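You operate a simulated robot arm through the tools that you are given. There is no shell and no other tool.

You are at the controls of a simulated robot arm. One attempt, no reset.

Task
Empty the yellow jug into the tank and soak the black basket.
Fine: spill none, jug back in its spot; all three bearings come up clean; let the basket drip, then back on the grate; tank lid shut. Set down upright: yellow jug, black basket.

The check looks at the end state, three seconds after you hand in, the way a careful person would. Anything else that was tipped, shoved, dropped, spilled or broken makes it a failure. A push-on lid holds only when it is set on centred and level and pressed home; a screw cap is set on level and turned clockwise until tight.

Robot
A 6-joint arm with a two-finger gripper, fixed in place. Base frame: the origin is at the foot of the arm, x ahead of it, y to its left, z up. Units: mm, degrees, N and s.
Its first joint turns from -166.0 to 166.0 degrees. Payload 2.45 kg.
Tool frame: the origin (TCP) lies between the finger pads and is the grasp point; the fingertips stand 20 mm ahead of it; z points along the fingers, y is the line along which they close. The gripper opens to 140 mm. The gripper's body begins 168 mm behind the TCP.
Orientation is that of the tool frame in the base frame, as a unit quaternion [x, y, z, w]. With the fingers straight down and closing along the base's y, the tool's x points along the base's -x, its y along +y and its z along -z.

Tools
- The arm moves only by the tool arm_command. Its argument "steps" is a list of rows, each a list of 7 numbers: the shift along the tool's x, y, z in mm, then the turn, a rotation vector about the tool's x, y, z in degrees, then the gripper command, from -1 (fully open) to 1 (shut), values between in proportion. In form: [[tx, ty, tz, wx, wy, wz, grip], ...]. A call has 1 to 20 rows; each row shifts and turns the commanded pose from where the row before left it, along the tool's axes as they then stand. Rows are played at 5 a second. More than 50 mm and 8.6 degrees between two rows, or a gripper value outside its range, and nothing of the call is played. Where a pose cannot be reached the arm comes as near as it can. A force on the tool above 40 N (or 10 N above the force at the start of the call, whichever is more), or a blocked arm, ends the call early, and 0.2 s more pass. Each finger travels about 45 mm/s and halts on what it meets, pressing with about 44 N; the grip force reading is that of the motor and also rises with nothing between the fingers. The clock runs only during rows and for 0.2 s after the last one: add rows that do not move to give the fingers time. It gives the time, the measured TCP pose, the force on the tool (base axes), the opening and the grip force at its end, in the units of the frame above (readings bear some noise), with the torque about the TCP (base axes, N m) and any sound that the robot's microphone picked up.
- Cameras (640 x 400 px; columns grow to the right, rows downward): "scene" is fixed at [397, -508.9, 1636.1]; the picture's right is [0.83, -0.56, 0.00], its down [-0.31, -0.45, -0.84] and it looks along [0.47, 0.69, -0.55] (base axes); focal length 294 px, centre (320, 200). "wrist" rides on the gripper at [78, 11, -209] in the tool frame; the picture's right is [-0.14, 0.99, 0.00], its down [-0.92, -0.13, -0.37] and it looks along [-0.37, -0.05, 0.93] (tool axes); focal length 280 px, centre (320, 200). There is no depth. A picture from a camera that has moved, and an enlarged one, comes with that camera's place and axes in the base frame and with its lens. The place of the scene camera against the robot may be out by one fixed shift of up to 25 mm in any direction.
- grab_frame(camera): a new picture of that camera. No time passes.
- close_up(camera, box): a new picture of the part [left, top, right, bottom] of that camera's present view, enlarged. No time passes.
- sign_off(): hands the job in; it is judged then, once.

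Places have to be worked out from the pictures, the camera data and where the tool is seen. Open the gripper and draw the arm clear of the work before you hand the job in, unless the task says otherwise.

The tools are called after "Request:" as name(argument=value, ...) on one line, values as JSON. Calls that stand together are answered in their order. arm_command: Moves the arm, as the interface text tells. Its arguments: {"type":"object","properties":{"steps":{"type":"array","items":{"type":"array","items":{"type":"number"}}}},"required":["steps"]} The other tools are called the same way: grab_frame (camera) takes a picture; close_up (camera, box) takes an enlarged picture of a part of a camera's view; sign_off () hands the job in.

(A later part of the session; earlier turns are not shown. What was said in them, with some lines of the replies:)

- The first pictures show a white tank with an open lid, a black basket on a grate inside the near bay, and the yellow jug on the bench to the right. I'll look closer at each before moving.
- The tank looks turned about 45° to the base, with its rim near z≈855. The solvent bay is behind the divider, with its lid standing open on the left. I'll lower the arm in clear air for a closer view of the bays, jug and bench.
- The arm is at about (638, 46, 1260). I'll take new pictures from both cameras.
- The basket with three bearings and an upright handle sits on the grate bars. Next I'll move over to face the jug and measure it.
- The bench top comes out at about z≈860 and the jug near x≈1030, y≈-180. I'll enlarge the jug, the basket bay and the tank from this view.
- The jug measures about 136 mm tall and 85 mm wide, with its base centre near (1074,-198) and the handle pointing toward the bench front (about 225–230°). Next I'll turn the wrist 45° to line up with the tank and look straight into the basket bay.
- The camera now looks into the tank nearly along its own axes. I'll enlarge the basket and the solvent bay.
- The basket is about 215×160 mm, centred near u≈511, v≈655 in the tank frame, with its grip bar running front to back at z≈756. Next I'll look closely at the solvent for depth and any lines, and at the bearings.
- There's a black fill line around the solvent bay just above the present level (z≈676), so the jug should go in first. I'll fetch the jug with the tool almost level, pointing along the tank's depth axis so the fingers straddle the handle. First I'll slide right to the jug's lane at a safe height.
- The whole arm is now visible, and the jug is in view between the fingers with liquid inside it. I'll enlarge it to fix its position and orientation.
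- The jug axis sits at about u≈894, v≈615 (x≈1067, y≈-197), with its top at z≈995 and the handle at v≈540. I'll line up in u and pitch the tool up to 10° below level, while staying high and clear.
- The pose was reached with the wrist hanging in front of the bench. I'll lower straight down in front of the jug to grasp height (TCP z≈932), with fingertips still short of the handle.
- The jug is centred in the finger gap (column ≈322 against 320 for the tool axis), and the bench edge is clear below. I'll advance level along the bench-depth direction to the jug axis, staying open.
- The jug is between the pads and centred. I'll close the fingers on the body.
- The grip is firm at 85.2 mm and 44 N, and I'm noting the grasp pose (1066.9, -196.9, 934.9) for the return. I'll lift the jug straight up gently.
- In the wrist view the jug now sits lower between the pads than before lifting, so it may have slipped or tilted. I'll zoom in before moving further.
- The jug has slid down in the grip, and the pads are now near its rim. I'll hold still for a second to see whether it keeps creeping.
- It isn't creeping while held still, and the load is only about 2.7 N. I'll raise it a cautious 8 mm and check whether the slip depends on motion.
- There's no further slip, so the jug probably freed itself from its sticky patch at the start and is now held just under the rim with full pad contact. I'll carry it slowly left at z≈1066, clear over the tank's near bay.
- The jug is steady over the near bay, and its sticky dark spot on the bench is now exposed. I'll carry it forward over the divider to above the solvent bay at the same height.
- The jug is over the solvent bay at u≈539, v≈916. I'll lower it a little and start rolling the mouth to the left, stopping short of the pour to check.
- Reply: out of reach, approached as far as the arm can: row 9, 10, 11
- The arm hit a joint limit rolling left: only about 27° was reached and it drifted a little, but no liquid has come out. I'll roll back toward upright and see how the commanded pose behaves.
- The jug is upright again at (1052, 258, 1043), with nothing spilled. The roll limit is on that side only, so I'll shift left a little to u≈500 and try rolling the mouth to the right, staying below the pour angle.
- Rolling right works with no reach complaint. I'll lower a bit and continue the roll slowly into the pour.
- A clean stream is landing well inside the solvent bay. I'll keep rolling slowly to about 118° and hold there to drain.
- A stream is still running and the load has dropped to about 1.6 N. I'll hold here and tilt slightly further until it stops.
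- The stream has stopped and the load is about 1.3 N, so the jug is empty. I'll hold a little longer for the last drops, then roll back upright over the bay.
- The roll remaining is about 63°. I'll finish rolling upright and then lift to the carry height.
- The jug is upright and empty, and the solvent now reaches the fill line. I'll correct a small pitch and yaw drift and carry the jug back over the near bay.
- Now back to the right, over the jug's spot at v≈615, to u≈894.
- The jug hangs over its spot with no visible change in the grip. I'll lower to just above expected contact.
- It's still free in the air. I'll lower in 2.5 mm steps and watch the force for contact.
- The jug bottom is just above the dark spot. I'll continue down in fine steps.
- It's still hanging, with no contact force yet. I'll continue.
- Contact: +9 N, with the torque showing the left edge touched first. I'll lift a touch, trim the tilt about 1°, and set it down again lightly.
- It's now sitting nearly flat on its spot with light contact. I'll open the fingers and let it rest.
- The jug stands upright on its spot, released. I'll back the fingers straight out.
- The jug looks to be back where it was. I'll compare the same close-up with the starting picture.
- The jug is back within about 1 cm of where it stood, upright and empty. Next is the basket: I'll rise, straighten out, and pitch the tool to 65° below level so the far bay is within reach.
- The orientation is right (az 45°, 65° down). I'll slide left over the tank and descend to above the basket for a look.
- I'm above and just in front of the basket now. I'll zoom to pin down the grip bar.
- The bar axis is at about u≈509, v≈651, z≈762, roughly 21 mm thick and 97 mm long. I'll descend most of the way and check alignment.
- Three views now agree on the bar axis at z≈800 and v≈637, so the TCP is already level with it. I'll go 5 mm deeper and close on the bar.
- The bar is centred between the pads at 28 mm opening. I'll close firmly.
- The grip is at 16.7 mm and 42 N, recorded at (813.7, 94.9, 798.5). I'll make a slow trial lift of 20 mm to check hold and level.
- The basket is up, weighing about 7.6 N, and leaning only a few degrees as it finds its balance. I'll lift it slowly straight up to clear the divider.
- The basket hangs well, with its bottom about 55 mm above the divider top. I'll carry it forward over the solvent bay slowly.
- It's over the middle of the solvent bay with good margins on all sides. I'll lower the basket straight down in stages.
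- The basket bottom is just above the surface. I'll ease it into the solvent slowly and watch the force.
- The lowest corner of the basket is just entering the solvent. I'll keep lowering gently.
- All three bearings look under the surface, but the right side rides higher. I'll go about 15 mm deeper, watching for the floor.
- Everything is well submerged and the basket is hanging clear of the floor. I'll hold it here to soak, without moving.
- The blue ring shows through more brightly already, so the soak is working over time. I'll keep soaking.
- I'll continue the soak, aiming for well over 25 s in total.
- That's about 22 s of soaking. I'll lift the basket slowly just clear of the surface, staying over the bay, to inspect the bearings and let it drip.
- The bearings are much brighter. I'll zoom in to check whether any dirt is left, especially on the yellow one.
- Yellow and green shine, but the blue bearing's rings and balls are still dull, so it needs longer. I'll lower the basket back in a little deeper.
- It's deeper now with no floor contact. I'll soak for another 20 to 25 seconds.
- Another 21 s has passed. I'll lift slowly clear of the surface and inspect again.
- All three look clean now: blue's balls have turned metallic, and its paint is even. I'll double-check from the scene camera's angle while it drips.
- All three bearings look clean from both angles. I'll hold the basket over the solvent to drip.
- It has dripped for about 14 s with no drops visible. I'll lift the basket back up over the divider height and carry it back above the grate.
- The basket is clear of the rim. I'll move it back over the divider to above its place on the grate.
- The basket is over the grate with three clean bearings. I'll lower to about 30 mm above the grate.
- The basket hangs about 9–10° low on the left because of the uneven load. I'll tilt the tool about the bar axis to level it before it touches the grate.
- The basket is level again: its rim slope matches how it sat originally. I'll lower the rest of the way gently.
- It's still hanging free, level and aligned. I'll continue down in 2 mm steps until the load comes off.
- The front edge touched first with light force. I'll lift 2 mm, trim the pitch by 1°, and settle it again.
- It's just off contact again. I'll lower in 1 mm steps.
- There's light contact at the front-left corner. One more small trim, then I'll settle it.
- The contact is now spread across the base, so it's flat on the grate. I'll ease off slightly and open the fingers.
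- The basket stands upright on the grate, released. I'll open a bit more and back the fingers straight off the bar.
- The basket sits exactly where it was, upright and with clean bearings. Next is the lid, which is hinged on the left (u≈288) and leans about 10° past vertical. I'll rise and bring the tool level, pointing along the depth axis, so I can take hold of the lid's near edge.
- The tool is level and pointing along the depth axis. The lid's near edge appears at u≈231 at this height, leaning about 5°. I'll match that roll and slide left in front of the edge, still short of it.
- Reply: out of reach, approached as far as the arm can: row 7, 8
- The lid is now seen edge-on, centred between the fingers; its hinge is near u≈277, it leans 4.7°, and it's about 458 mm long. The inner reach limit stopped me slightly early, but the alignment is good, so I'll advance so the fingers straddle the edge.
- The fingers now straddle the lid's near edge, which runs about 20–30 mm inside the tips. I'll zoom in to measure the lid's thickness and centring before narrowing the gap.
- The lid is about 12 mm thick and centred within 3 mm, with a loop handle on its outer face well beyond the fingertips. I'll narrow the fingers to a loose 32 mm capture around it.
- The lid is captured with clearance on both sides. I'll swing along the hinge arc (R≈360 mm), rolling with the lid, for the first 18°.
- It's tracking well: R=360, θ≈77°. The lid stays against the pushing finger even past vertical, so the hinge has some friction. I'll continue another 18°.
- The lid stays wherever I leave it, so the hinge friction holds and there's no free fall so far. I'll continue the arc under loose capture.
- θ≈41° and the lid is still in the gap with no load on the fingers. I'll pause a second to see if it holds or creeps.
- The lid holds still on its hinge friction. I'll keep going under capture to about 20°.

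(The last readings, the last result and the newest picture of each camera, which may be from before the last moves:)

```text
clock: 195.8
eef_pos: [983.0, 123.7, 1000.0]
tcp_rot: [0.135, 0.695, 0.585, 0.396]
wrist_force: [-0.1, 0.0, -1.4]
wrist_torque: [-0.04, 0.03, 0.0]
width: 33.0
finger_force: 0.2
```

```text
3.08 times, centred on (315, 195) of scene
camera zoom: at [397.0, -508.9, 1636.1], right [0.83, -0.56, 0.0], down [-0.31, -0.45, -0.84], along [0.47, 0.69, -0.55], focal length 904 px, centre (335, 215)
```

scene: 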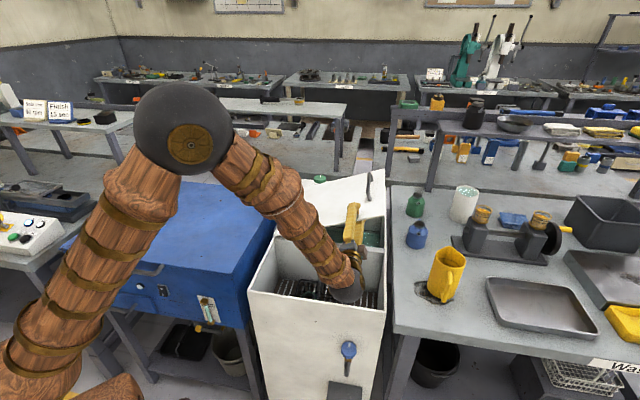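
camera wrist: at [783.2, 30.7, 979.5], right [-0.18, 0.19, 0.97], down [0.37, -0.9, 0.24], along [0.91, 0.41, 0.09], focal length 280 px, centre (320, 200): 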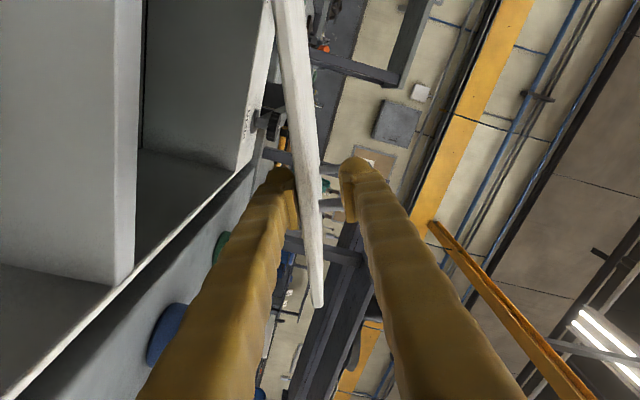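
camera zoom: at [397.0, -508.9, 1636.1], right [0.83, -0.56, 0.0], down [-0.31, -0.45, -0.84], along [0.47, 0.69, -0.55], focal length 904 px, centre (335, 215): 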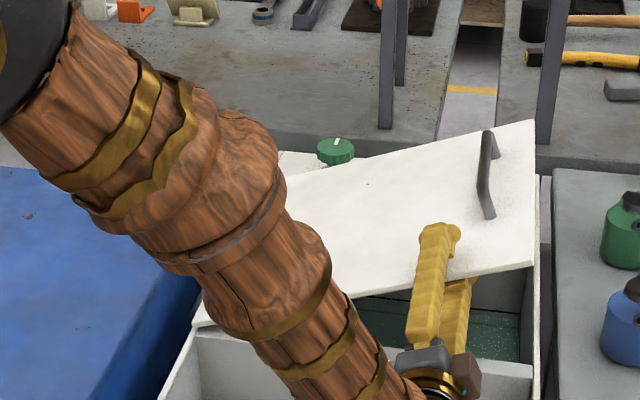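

The lid has now settled onto the lower finger at θ≈23°, with only about 1.4 N of load. I'll pitch the wrist up 20° relative to the lid so the arm clears the tank rim, and widen the gap slightly.

Request:
arm_command(steps=[[0, 0, 0, 0, 0, 0, 0.45], [0, 0, 0, 0, 0, 0, 0.36], [0, 0, 0, 5, 0, 0, 0.36], [0, 0, 0, 5, 0, 0, 0.36], [0, 0, 0, 5, 0, 0, 0.36], [0, 0, 0, 5, 0, 0, 0.36], [0, 0, 0, 0, 0, 0, 0.36]])

Request:
grab_frame(camera="wrist")

Request:
close_up(camera="scene", box=[230, 130, 400, 300])

```text
clock: 197.4
eef_pos: [983.1, 123.8, 1000.1]
tcp_rot: [0.202, 0.786, 0.455, 0.366]
wrist_force: [0.9, -0.2, -0.6]
wrist_torque: [0.03, -0.02, -0.03]
width: 45.3
finger_force: 0.8
```

```text
taken
camera wrist: at [775.3, 62.9, 1044.2], right [0.07, 0.41, 0.91], down [0.32, -0.87, 0.37], along [0.94, 0.27, -0.2], focal length 280 px, centre (320, 200)
```

wrist: 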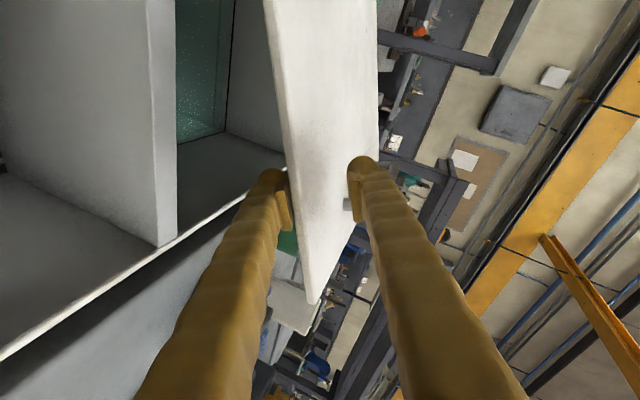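

```text
2.35 times, centred on (315, 215) of scene
camera zoom: at [397.0, -508.9, 1636.1], right [0.83, -0.56, 0.0], down [-0.31, -0.45, -0.84], along [0.47, 0.69, -0.55], focal length 691 px, centre (332, 165)
```

zoom: 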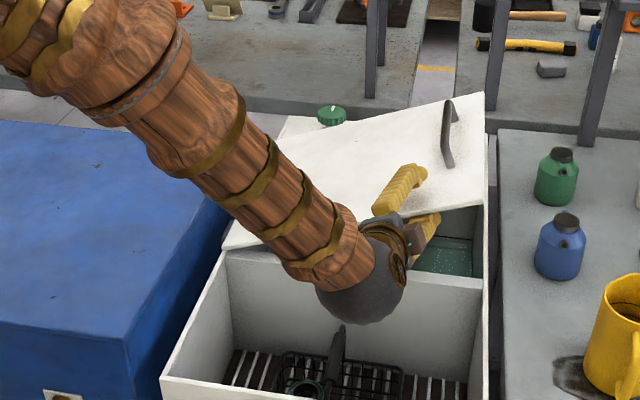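

The wrist is now higher, and the lid rests on the lower finger. I'll continue the arc with the pitched tool down to about 11°.

Request:
arm_command(steps=[[0.22, -11.8, 4.3, 0, 0.684, 1.879, 0.36], [0.22, -11.8, 4.3, 0, 0.684, 1.879, 0.36], [0.22, -11.8, 4.3, 0, 0.684, 1.879, 0.36], [0.22, -11.8, 4.3, 0, 0.684, 1.879, 0.36], [0.22, -11.8, 4.3, 0, 0.684, 1.879, 0.36], [0.22, -11.8, 4.3, 0, 0.684, 1.879, 0.36], [0, 0, 0, 0, 0, 0, 0.36]])

Request:
grab_frame(camera="wrist")

Request:
close_up(camera="scene", box=[230, 130, 400, 300])

```text
clock: 199.0
eef_pos: [1000.8, 110.5, 926.3]
tcp_rot: [0.261, 0.775, 0.496, 0.291]
wrist_force: [-1.3, 0.0, -2.0]
wrist_torque: [0.07, 0.01, -0.02]
width: 46.3
finger_force: 1.3
```

```text
taken
camera wrist: at [799.8, 39.8, 992.4], right [0.21, 0.27, 0.94], down [0.36, -0.91, 0.18], along [0.91, 0.3, -0.29], focal length 280 px, centre (320, 200)
```

wrist: 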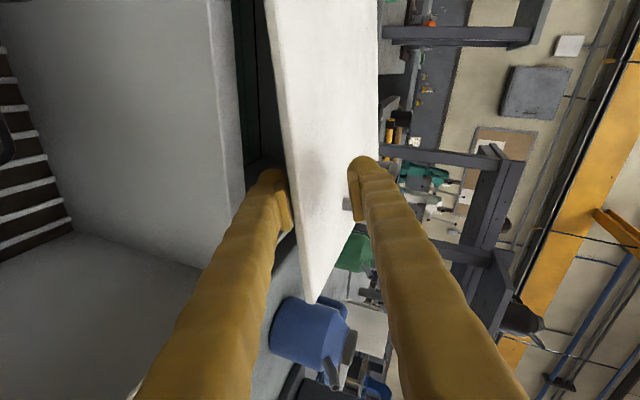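

```text
2.35 times, centred on (315, 215) of scene
camera zoom: at [397.0, -508.9, 1636.1], right [0.83, -0.56, 0.0], down [-0.31, -0.45, -0.84], along [0.47, 0.69, -0.55], focal length 691 px, centre (332, 165)
```

zoom: 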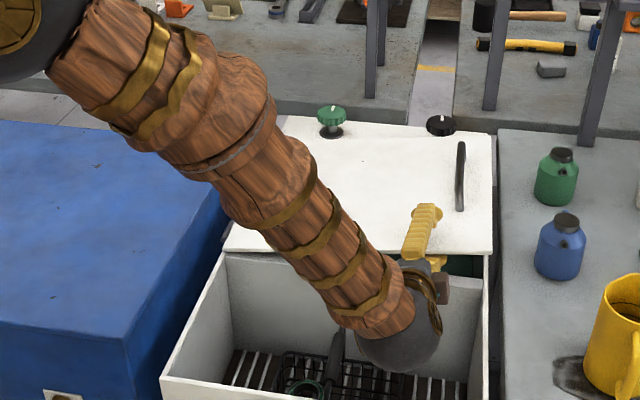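

The lid is about 8° from shut, resting lightly on the lower finger. I'll go a little lower until the finger is just above the divider top.

Request:
arm_command(steps=[[0.1, -5.9, 2.15, 0, 0.342, 0.94, 0.36], [0.1, -5.9, 2.15, 0, 0.342, 0.94, 0.36], [0.1, -5.9, 2.15, 0, 0.342, 0.94, 0.36], [0, 0, 0, 0, 0, 0, 0.36]])

Request:
grab_frame(camera="wrist")

Request:
close_up(camera="scene", box=[290, 190, 390, 270])

```text
clock: 200.0
eef_pos: [1000.6, 106.7, 908.0]
tcp_rot: [0.276, 0.77, 0.506, 0.273]
wrist_force: [0.3, -1.0, -1.8]
wrist_torque: [0.09, -0.01, 0.03]
width: 46.1
finger_force: 0.5
```

```text
taken
camera wrist: at [803.1, 34.6, 978.1], right [0.24, 0.24, 0.94], down [0.37, -0.92, 0.14], along [0.9, 0.31, -0.31], focal length 280 px, centre (320, 200)
```

wrist: 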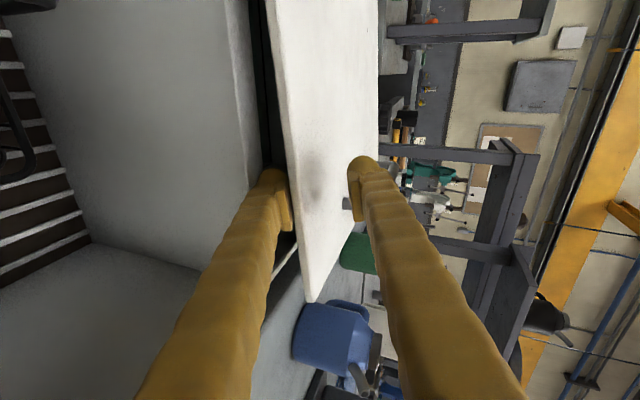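

```text
5.00 times, centred on (340, 230) of scene
camera zoom: at [397.0, -508.9, 1636.1], right [0.83, -0.56, 0.0], down [-0.31, -0.45, -0.84], along [0.47, 0.69, -0.55], focal length 1469 px, centre (220, 50)
```

zoom: 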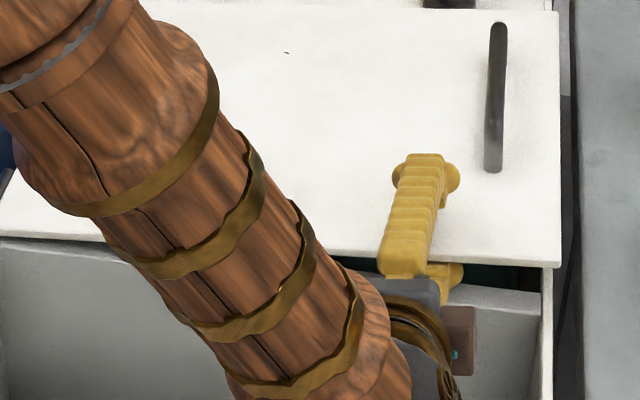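

There's still a small gap, with the finger a few millimetres above the divider. I'll lower one more degree, then slide the fingers straight out along their own axis so the lid settles the last couple of centimetres.

Request:
arm_command(steps=[[0.1, -5.9, 2.15, 0, 0.342, 0.94, 0.36], [0, 0, 0, 0, 0, 0, 0.36], [0, 0, -8, 0, 0, 0, 0.36], [0, 0, -8, 0, 0, 0, 0.36], [0, 0, -8, 0, 0, 0, 0.36], [0, 0, -8, 0, 0, 0, 0.36], [0, 0, -10, 0, 0, 0, 0.36], [0, 0, -15, 0, 0, 0, 0.36], [0, 0, -20, 0, 0, 0, 0.36], [0, 0, -20, 0, 0, 0, 0.36], [0, 0, 0, 0, 0, 0, 0.36]])

Request:
grab_frame(camera="wrist")

Request:
grab_frame(camera="scene")

Request:
close_up(camera="scene", box=[250, 170, 400, 270])

```text
clock: 202.4
eef_pos: [933.8, 45.2, 936.7]
tcp_rot: [0.281, 0.769, 0.508, 0.266]
wrist_force: [-0.3, -0.2, 0.4]
wrist_torque: [0.0, 0.04, 0.02]
width: 44.9
finger_force: 0.0
```

```text
taken
camera wrist: at [736.8, -28.9, 1007.7], right [0.26, 0.23, 0.94], down [0.37, -0.92, 0.12], along [0.89, 0.32, -0.32], focal length 280 px, centre (320, 200)
```

wrist: 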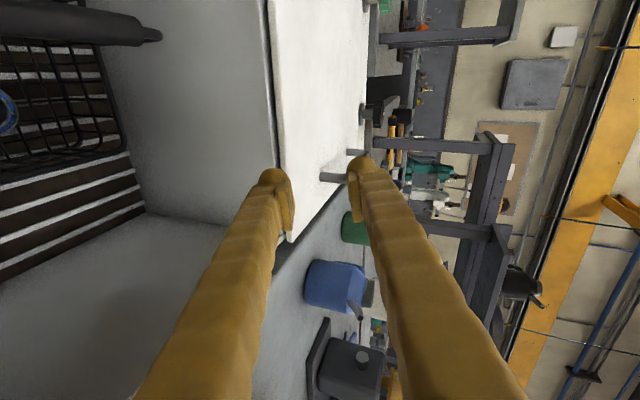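

```text
taken
```

scene: 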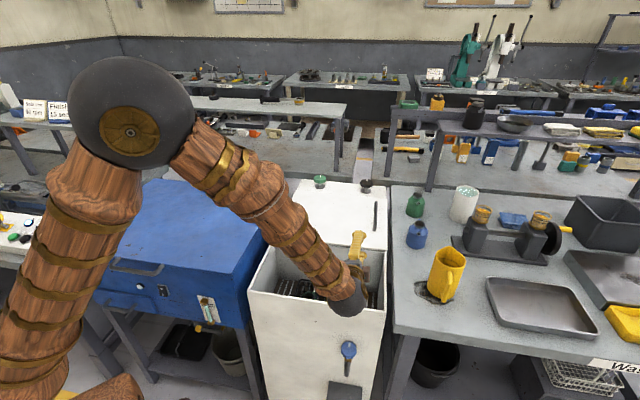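

```text
4.00 times, centred on (325, 220) of scene
camera zoom: at [397.0, -508.9, 1636.1], right [0.83, -0.56, 0.0], down [-0.31, -0.45, -0.84], along [0.47, 0.69, -0.55], focal length 1175 px, centre (300, 120)
```

zoom: 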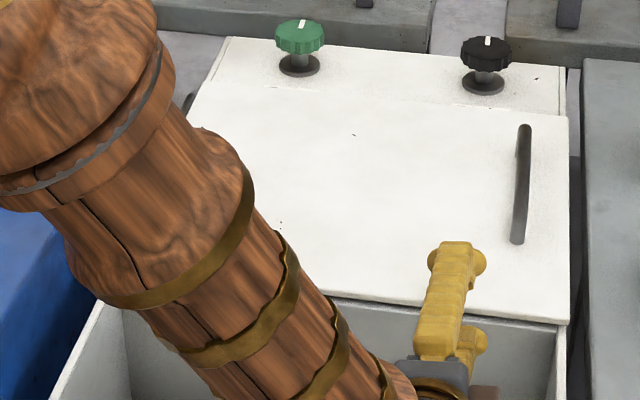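

The fingers are out and the lid has settled onto the tank. I'll look closely for any remaining gap.

Request:
close_up(camera="wrist", box=[240, 0, 380, 260])

Request:
close_up(camera="scene", box=[340, 190, 400, 265])

```text
1.54 times, centred on (310, 130) of wrist
camera zoom: at [736.8, -28.9, 1007.7], right [0.26, 0.23, 0.94], down [0.37, -0.92, 0.12], along [0.89, 0.32, -0.32], focal length 431 px, centre (335, 308)
```

zoom: 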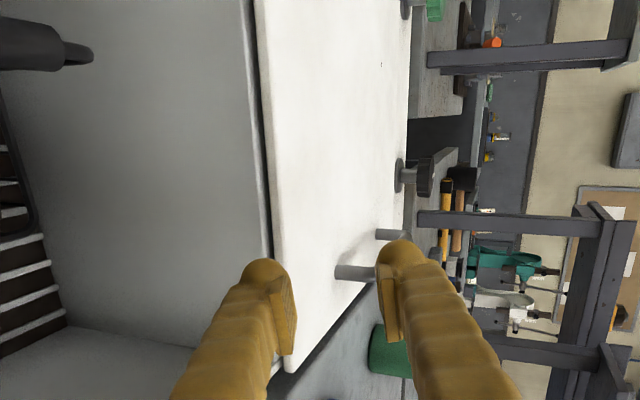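

```text
5.33 times, centred on (370, 228) of scene
camera zoom: at [397.0, -508.9, 1636.1], right [0.83, -0.56, 0.0], down [-0.31, -0.45, -0.84], along [0.47, 0.69, -0.55], focal length 1567 px, centre (53, 53)
```

zoom: 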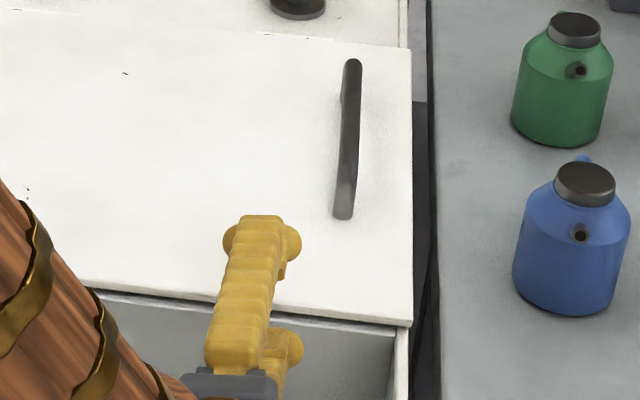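

It looks shut, with just a fine uniform seam. To be sure it's fully down, I'll close the fingers, go up and over, and press lightly on the lid top near its free corner.

Request:
arm_command(steps=[[-3.7, 27.9, -10.2, 0, 0, 0, 0.7], [-3.7, 27.9, -10.2, 0, 0, 0, 1], [0, 0, 0, 0, 0, 0, 1], [0.1, 12.1, 32.8, 0, 0, 0, 1], [0.1, 12.1, 32.8, 0, 0, 0, 1], [0.1, 12.1, 32.8, 0, 0, 0, 1], [2.6, -19.8, 7.2, 0, 0, 0, 1], [2.6, -19.8, 7.2, 0, 0, 0, 1], [2.6, -19.8, 7.2, 0, 0, 0, 1], [0, 0, 0, 0, 0, 0, 1]])

Request:
grab_frame(camera="wrist")

Request:
close_up(camera="scene", box=[250, 170, 400, 270])

```text
clock: 204.6
eef_pos: [1008.1, 117.7, 932.7]
tcp_rot: [0.281, 0.769, 0.509, 0.266]
wrist_force: [-0.9, 0.4, -0.9]
wrist_torque: [-0.02, -0.05, 0.02]
width: 0.1
finger_force: 28.5
```

```text
taken
camera wrist: at [812.3, 44.5, 1004.8], right [0.26, 0.23, 0.94], down [0.37, -0.92, 0.12], along [0.89, 0.32, -0.32], focal length 280 px, centre (320, 200)
```

wrist: 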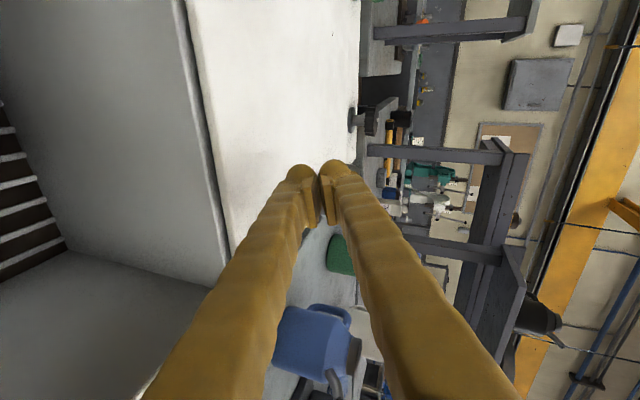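

```text
4.00 times, centred on (325, 220) of scene
camera zoom: at [397.0, -508.9, 1636.1], right [0.83, -0.56, 0.0], down [-0.31, -0.45, -0.84], along [0.47, 0.69, -0.55], focal length 1175 px, centre (300, 120)
```

zoom: 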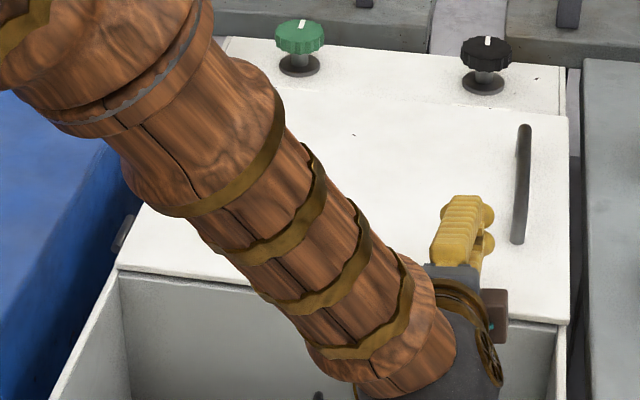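

The closed fingers are above the lid's near-right area. I'll lower slowly to touch it.

Request:
arm_command(steps=[[0.62, -4.66, 1.7, 0, 0, 0, 1], [0.62, -4.66, 1.7, 0, 0, 0, 1], [0.62, -4.66, 1.7, 0, 0, 0, 1], [0.62, -4.66, 1.7, 0, 0, 0, 1], [0.62, -4.66, 1.7, 0, 0, 0, 1], [0.37, -2.8, 1.02, 0, 0, 0, 1]])

```text
clock: 206.0
eef_pos: [1009.4, 119.0, 905.4]
tcp_rot: [0.281, 0.769, 0.509, 0.266]
wrist_force: [0.2, -0.2, -0.2]
wrist_torque: [0.03, 0.06, 0.02]
width: 0.0
finger_force: 29.5
```

Request:
arm_command(steps=[[0.25, -1.86, 0.68, 0, 0, 0, 1], [0.25, -1.86, 0.68, 0, 0, 0, 1], [0.25, -1.86, 0.68, 0, 0, 0, 1], [0.25, -1.86, 0.68, 0, 0, 0, 1], [0.25, -1.86, 0.68, 0, 0, 0, 1]])

Request:
close_up(camera="wrist", box=[180, 0, 380, 260])

```text
clock: 207.0
eef_pos: [1008.4, 119.7, 901.0]
tcp_rot: [0.278, 0.768, 0.511, 0.268]
wrist_force: [0.5, -0.4, 7.4]
wrist_torque: [0.01, 0.06, 0.04]
width: 0.1
finger_force: 29.5
stopped in row 5: the force on the tool passed its limit at 45 N (the readings are from after the stop); the commanded pose is now the measured one
```

```text
1.54 times, centred on (280, 130) of wrist
camera zoom: at [812.5, 45.7, 970.9], right [0.25, 0.22, 0.94], down [0.37, -0.92, 0.12], along [0.9, 0.32, -0.31], focal length 431 px, centre (382, 308)
```

zoom: 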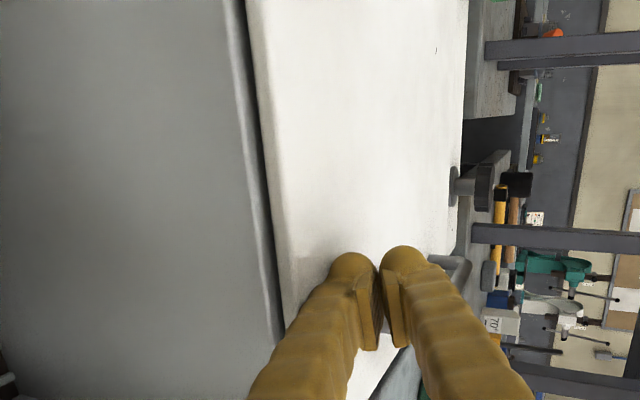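

The lid resisted firmly at 45 N, so it's fully shut. I'll lift off gently, back away, and open the gripper.

Request:
arm_command(steps=[[-0.6, 4.7, -1.7, 0, 0, 0, 1], [-2.5, 18.6, -6.8, 0, 0, 0, 1], [-5, 37.2, -13.6, 0, 0, 0, 1], [-5, 37.2, -13.6, 0, 0, 0, 1], [-5, 37.2, -13.6, 0, 0, 0, 1], [-5, 37.2, -13.6, 0, 0, 0, 1], [-5, 37.2, -13.6, 0, 0, 0, 1], [-0.1, -13.8, -37.5, 0, 0, 0, 1], [-0.1, -13.8, -37.5, 0, 0, 0, 1], [-0.1, -13.8, -37.5, 0, 0, 0, 1], [-0.1, -13.8, -37.5, 0, 0, 0, 0.5], [-0.1, -13.8, -37.5, 0, 0, 0, 0], [0, 0, 0, 0, 0, 0, 0]])

Request:
grab_frame(camera="scene")

Request:
grab_frame(camera="wrist")

```text
clock: 209.8
eef_pos: [868.6, -23.3, 1122.7]
tcp_rot: [0.28, 0.768, 0.51, 0.267]
wrist_force: [-0.1, 0.0, -0.5]
wrist_torque: [-0.01, 0.02, 0.03]
width: 68.4
finger_force: 0.1
```

```text
taken
```

scene: 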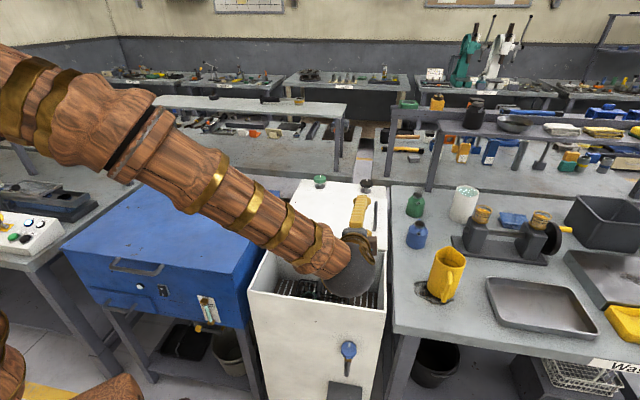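

```text
taken
camera wrist: at [671.6, -97.2, 1193.9], right [0.25, 0.22, 0.94], down [0.37, -0.92, 0.12], along [0.89, 0.32, -0.31], focal length 280 px, centre (320, 200)
```

wrist: 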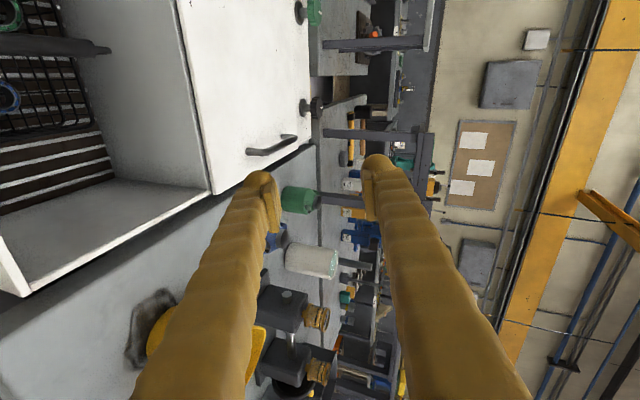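

The lid is shut flush with its handle on top. I'll draw the arm further up and back, clear of the work, and open fully.

Request:
arm_command(steps=[[-5, 37.2, -13.6, 0, 0, 0, -0.5], [-5, 37.2, -13.6, 0, 0, 0, -1], [-5, 37.2, -13.6, 0, 0, 0, -1], [-5, 37.2, -13.6, 0, 0, 0, -1], [-5, 37.2, -13.6, 0, 0, 0, -1], [-0.1, -13.8, -37.5, 0, 0, 0, -1], [-0.1, -13.8, -37.5, 0, 0, 0, -1], [-0.1, -13.8, -37.5, 0, 0, 0, -1], [0, 0, 0, 0, 0, 0, -1], [0, 0, 0, 0, 0, -8, -1], [0, 0, 0, 0, 0, -8, -1], [0, 0, 0, 0, 0, -8, -1], [0, 0, 0, 0, 0, -8, -1], [0, 0, 0, 0, 0, -8, -1], [0, 0, 0, 0, 0, -8, -1], [0, 0, 0, 0, 0, -8, -1], [0, 0, 0, 0, 0, -8, -1], [0, 0, 0, 0, 0, -8, -1], [0, 0, 0, 0, 0, 0, -1]])

Request:
grab_frame(camera="scene")

Request:
close_up(camera="scene", box=[240, 160, 400, 320])

Request:
close_up(camera="scene", box=[380, 170, 580, 330])

```text
clock: 213.8
eef_pos: [783.0, -108.6, 1322.2]
tcp_rot: [-0.226, 0.786, 0.254, 0.516]
wrist_force: [0.0, 0.6, 0.5]
wrist_torque: [0.0, 0.02, 0.03]
width: 140.1
finger_force: 0.1
```

```text
taken
```

scene: 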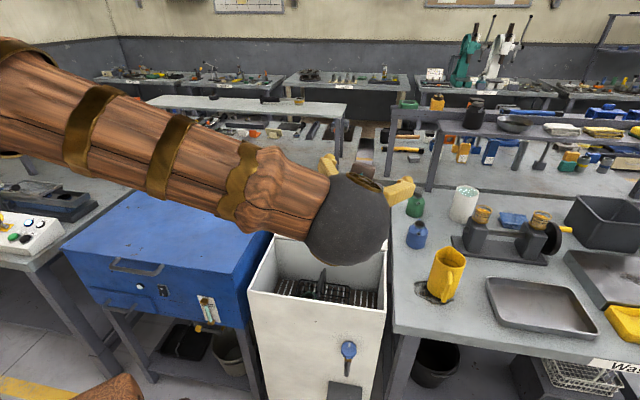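

```text
2.50 times, centred on (320, 240) of scene
camera zoom: at [397.0, -508.9, 1636.1], right [0.83, -0.56, 0.0], down [-0.31, -0.45, -0.84], along [0.47, 0.69, -0.55], focal length 734 px, centre (320, 100)
```

zoom: 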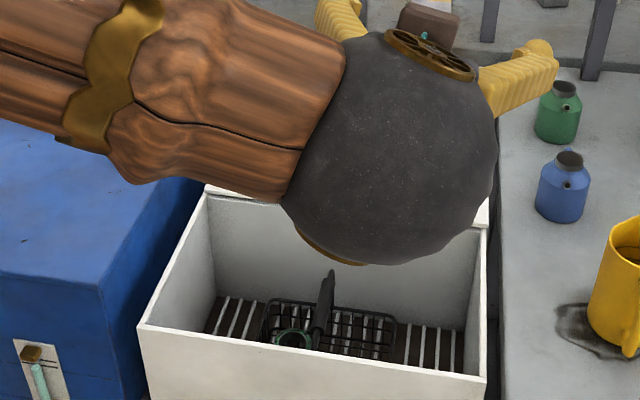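

```text
2.50 times, centred on (480, 250) of scene
camera zoom: at [397.0, -508.9, 1636.1], right [0.83, -0.56, 0.0], down [-0.31, -0.45, -0.84], along [0.47, 0.69, -0.55], focal length 734 px, centre (-80, 75)
```

zoom: 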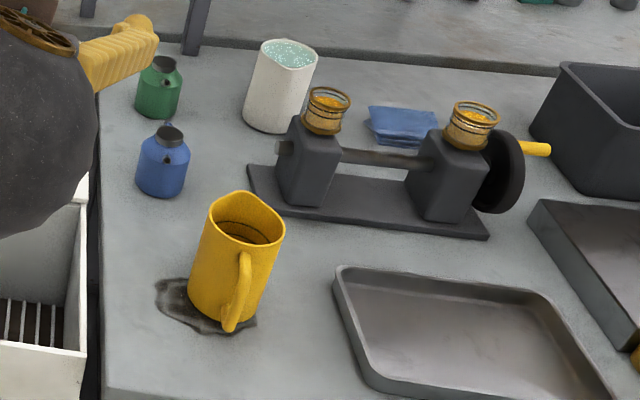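

The jug and bench look right and nothing has been disturbed. I'll pull the arm back toward its starting pose so the closed lid is visible for a last check.

Request:
arm_command(steps=[[-30, 0, -20, 0, 0, 0, -1], [-30, 0, -20, 0, 0, 0, -1], [-30, 0, -20, 0, 0, 0, -1], [-30, 0, -20, 0, 0, 0, -1], [-30, 0, -20, 0, 0, 0, -1], [0, 0, 0, 0, 8, 0, -1], [0, 0, 0, 0, 8, 0, -1], [0, 0, 0, 0, 8, 0, -1], [0, 0, 0, 0, 8, 0, -1], [0, 0, 0, 0, 8, 0, -1], [0, 0, 0, 0, 8, 0, -1], [0, 0, 0, 0, 8, 0, -1], [0, 40, 0, 0, 0, 0, -1], [0, 40, 0, 0, 0, 0, -1], [0, 0, 0, 0, 0, 0, -1]])

Request:
grab_frame(camera="scene")

Request:
grab_frame(camera="wrist")

```text
clock: 217.0
eef_pos: [718.0, -97.9, 1507.2]
tcp_rot: [-0.319, 0.936, 0.12, 0.087]
wrist_force: [0.7, 0.3, -0.9]
wrist_torque: [0.03, -0.01, 0.03]
width: 140.0
finger_force: 0.0
```

```text
taken
```

scene: 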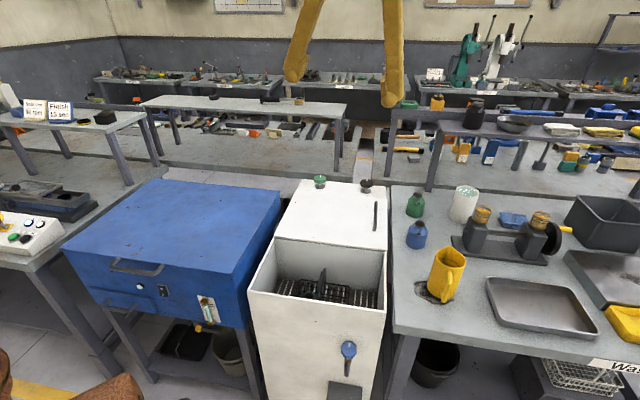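

```text
taken
camera wrist: at [634.4, -191.4, 1690.2], right [-0.5, 0.84, 0.2], down [0.77, 0.33, 0.55], along [0.4, 0.43, -0.81], focal length 280 px, centre (320, 200)
```

wrist: 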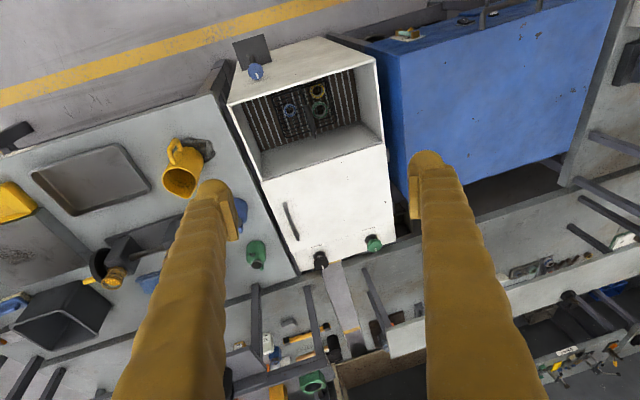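

The arm is clear. I'll do a last close-up check of the lid, the basket with its bearings, and the surfaces for any drips.

Request:
close_up(camera="scene", box=[240, 165, 400, 320])

Request:
close_up(camera="wrist", box=[220, 60, 400, 170])

Request:
close_up(camera="wrist", box=[140, 120, 300, 230])

Request:
close_up(camera="scene", box=[240, 290, 400, 400])

```text
2.58 times, centred on (320, 242) of scene
camera zoom: at [397.0, -508.9, 1636.1], right [0.83, -0.56, 0.0], down [-0.31, -0.45, -0.84], along [0.47, 0.69, -0.55], focal length 758 px, centre (320, 90)
```

zoom: 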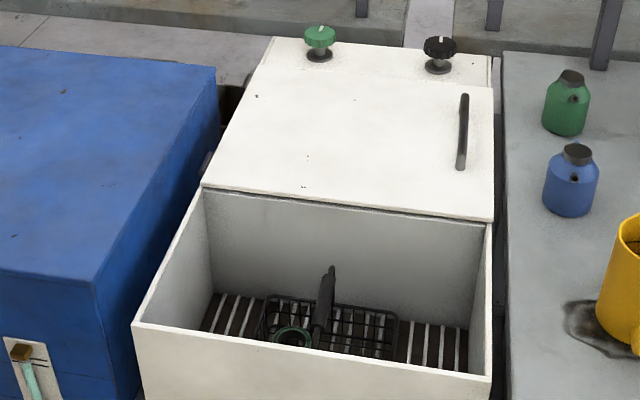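

```text
3.56 times, centred on (310, 115) of wrist
camera zoom: at [634.4, -191.4, 1690.2], right [-0.5, 0.84, 0.2], down [0.77, 0.33, 0.55], along [0.4, 0.43, -0.81], focal length 997 px, centre (356, 502)
```

zoom: 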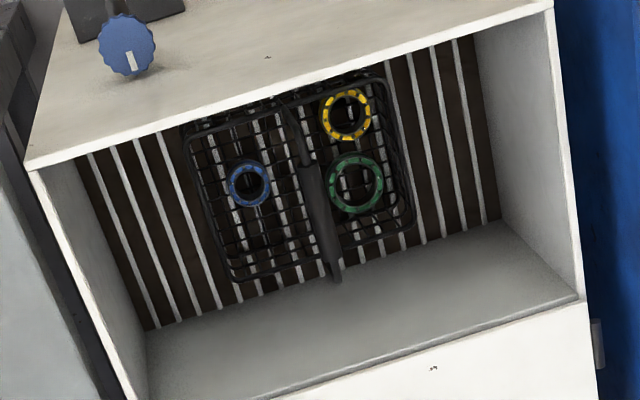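

```text
3.64 times, centred on (220, 175) of wrist
camera zoom: at [634.4, -191.4, 1690.2], right [-0.5, 0.84, 0.2], down [0.77, 0.33, 0.55], along [0.4, 0.43, -0.81], focal length 1020 px, centre (684, 291)
```

zoom: 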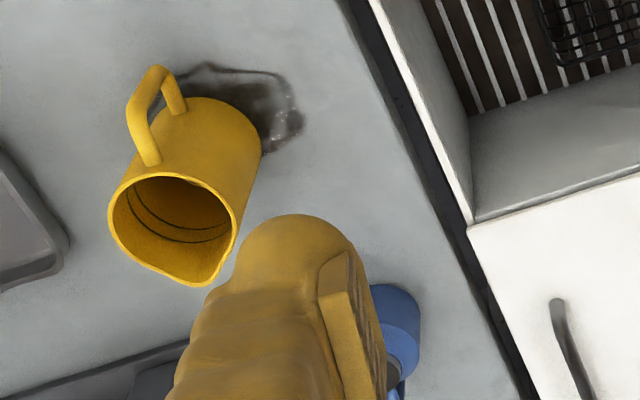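

```text
3.64 times, centred on (320, 345) of scene
camera zoom: at [397.0, -508.9, 1636.1], right [0.83, -0.56, 0.0], down [-0.31, -0.45, -0.84], along [0.47, 0.69, -0.55], focal length 1068 px, centre (320, -327)
```

zoom: 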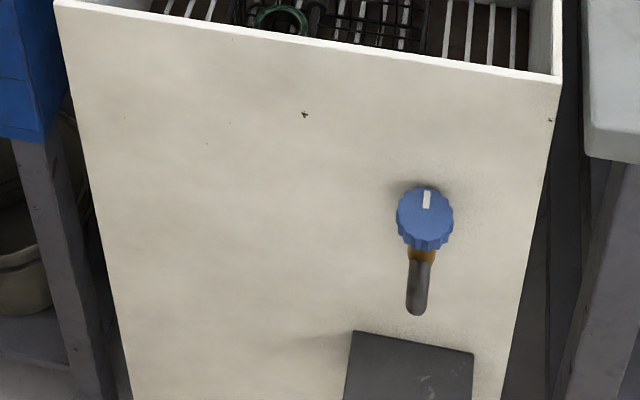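

The last pictures show everything in place:
- **Lid:** shut flush on the tank.
- **Basket:** upright on the grate with three clean bearings.
- **Jug:** empty and upright on its spot.
- **Surroundings:** no spills visible, knobs untouched.
- **Arm:** open and clear of the work.

I'm handing the job in.

Request:
sign_off()

```text
The job is handed in.
```

I emptied the yellow jug into the tank, soaked the black basket until all three bearings looked clean, and shut the tank lid. The job is handed in; I don't have the check's verdict.

- **Jug:** it is empty and upright on its dark spot, within about 1 cm of where it stood. It slid down in the grip when I first lifted it, but nothing spilled. All the liquid I saw went into the solvent bay.
- **Basket:** after about 22 seconds the blue bearing was still dull, so I soaked it again for about 21 seconds. It then dripped over the solvent for about 14 seconds, with no drops visible at the end. It now stands upright in its old place on the grate.
- **Lid:** I lowered it by hand most of the way and let it settle the last few centimetres. I then pressed on it from above, and it resisted firmly at 45 N.
- **Everything else:** the Top up and Drain knobs and the front tap were not touched, and the final pictures show nothing knocked or spilled. The gripper is open and the arm is clear of the work.
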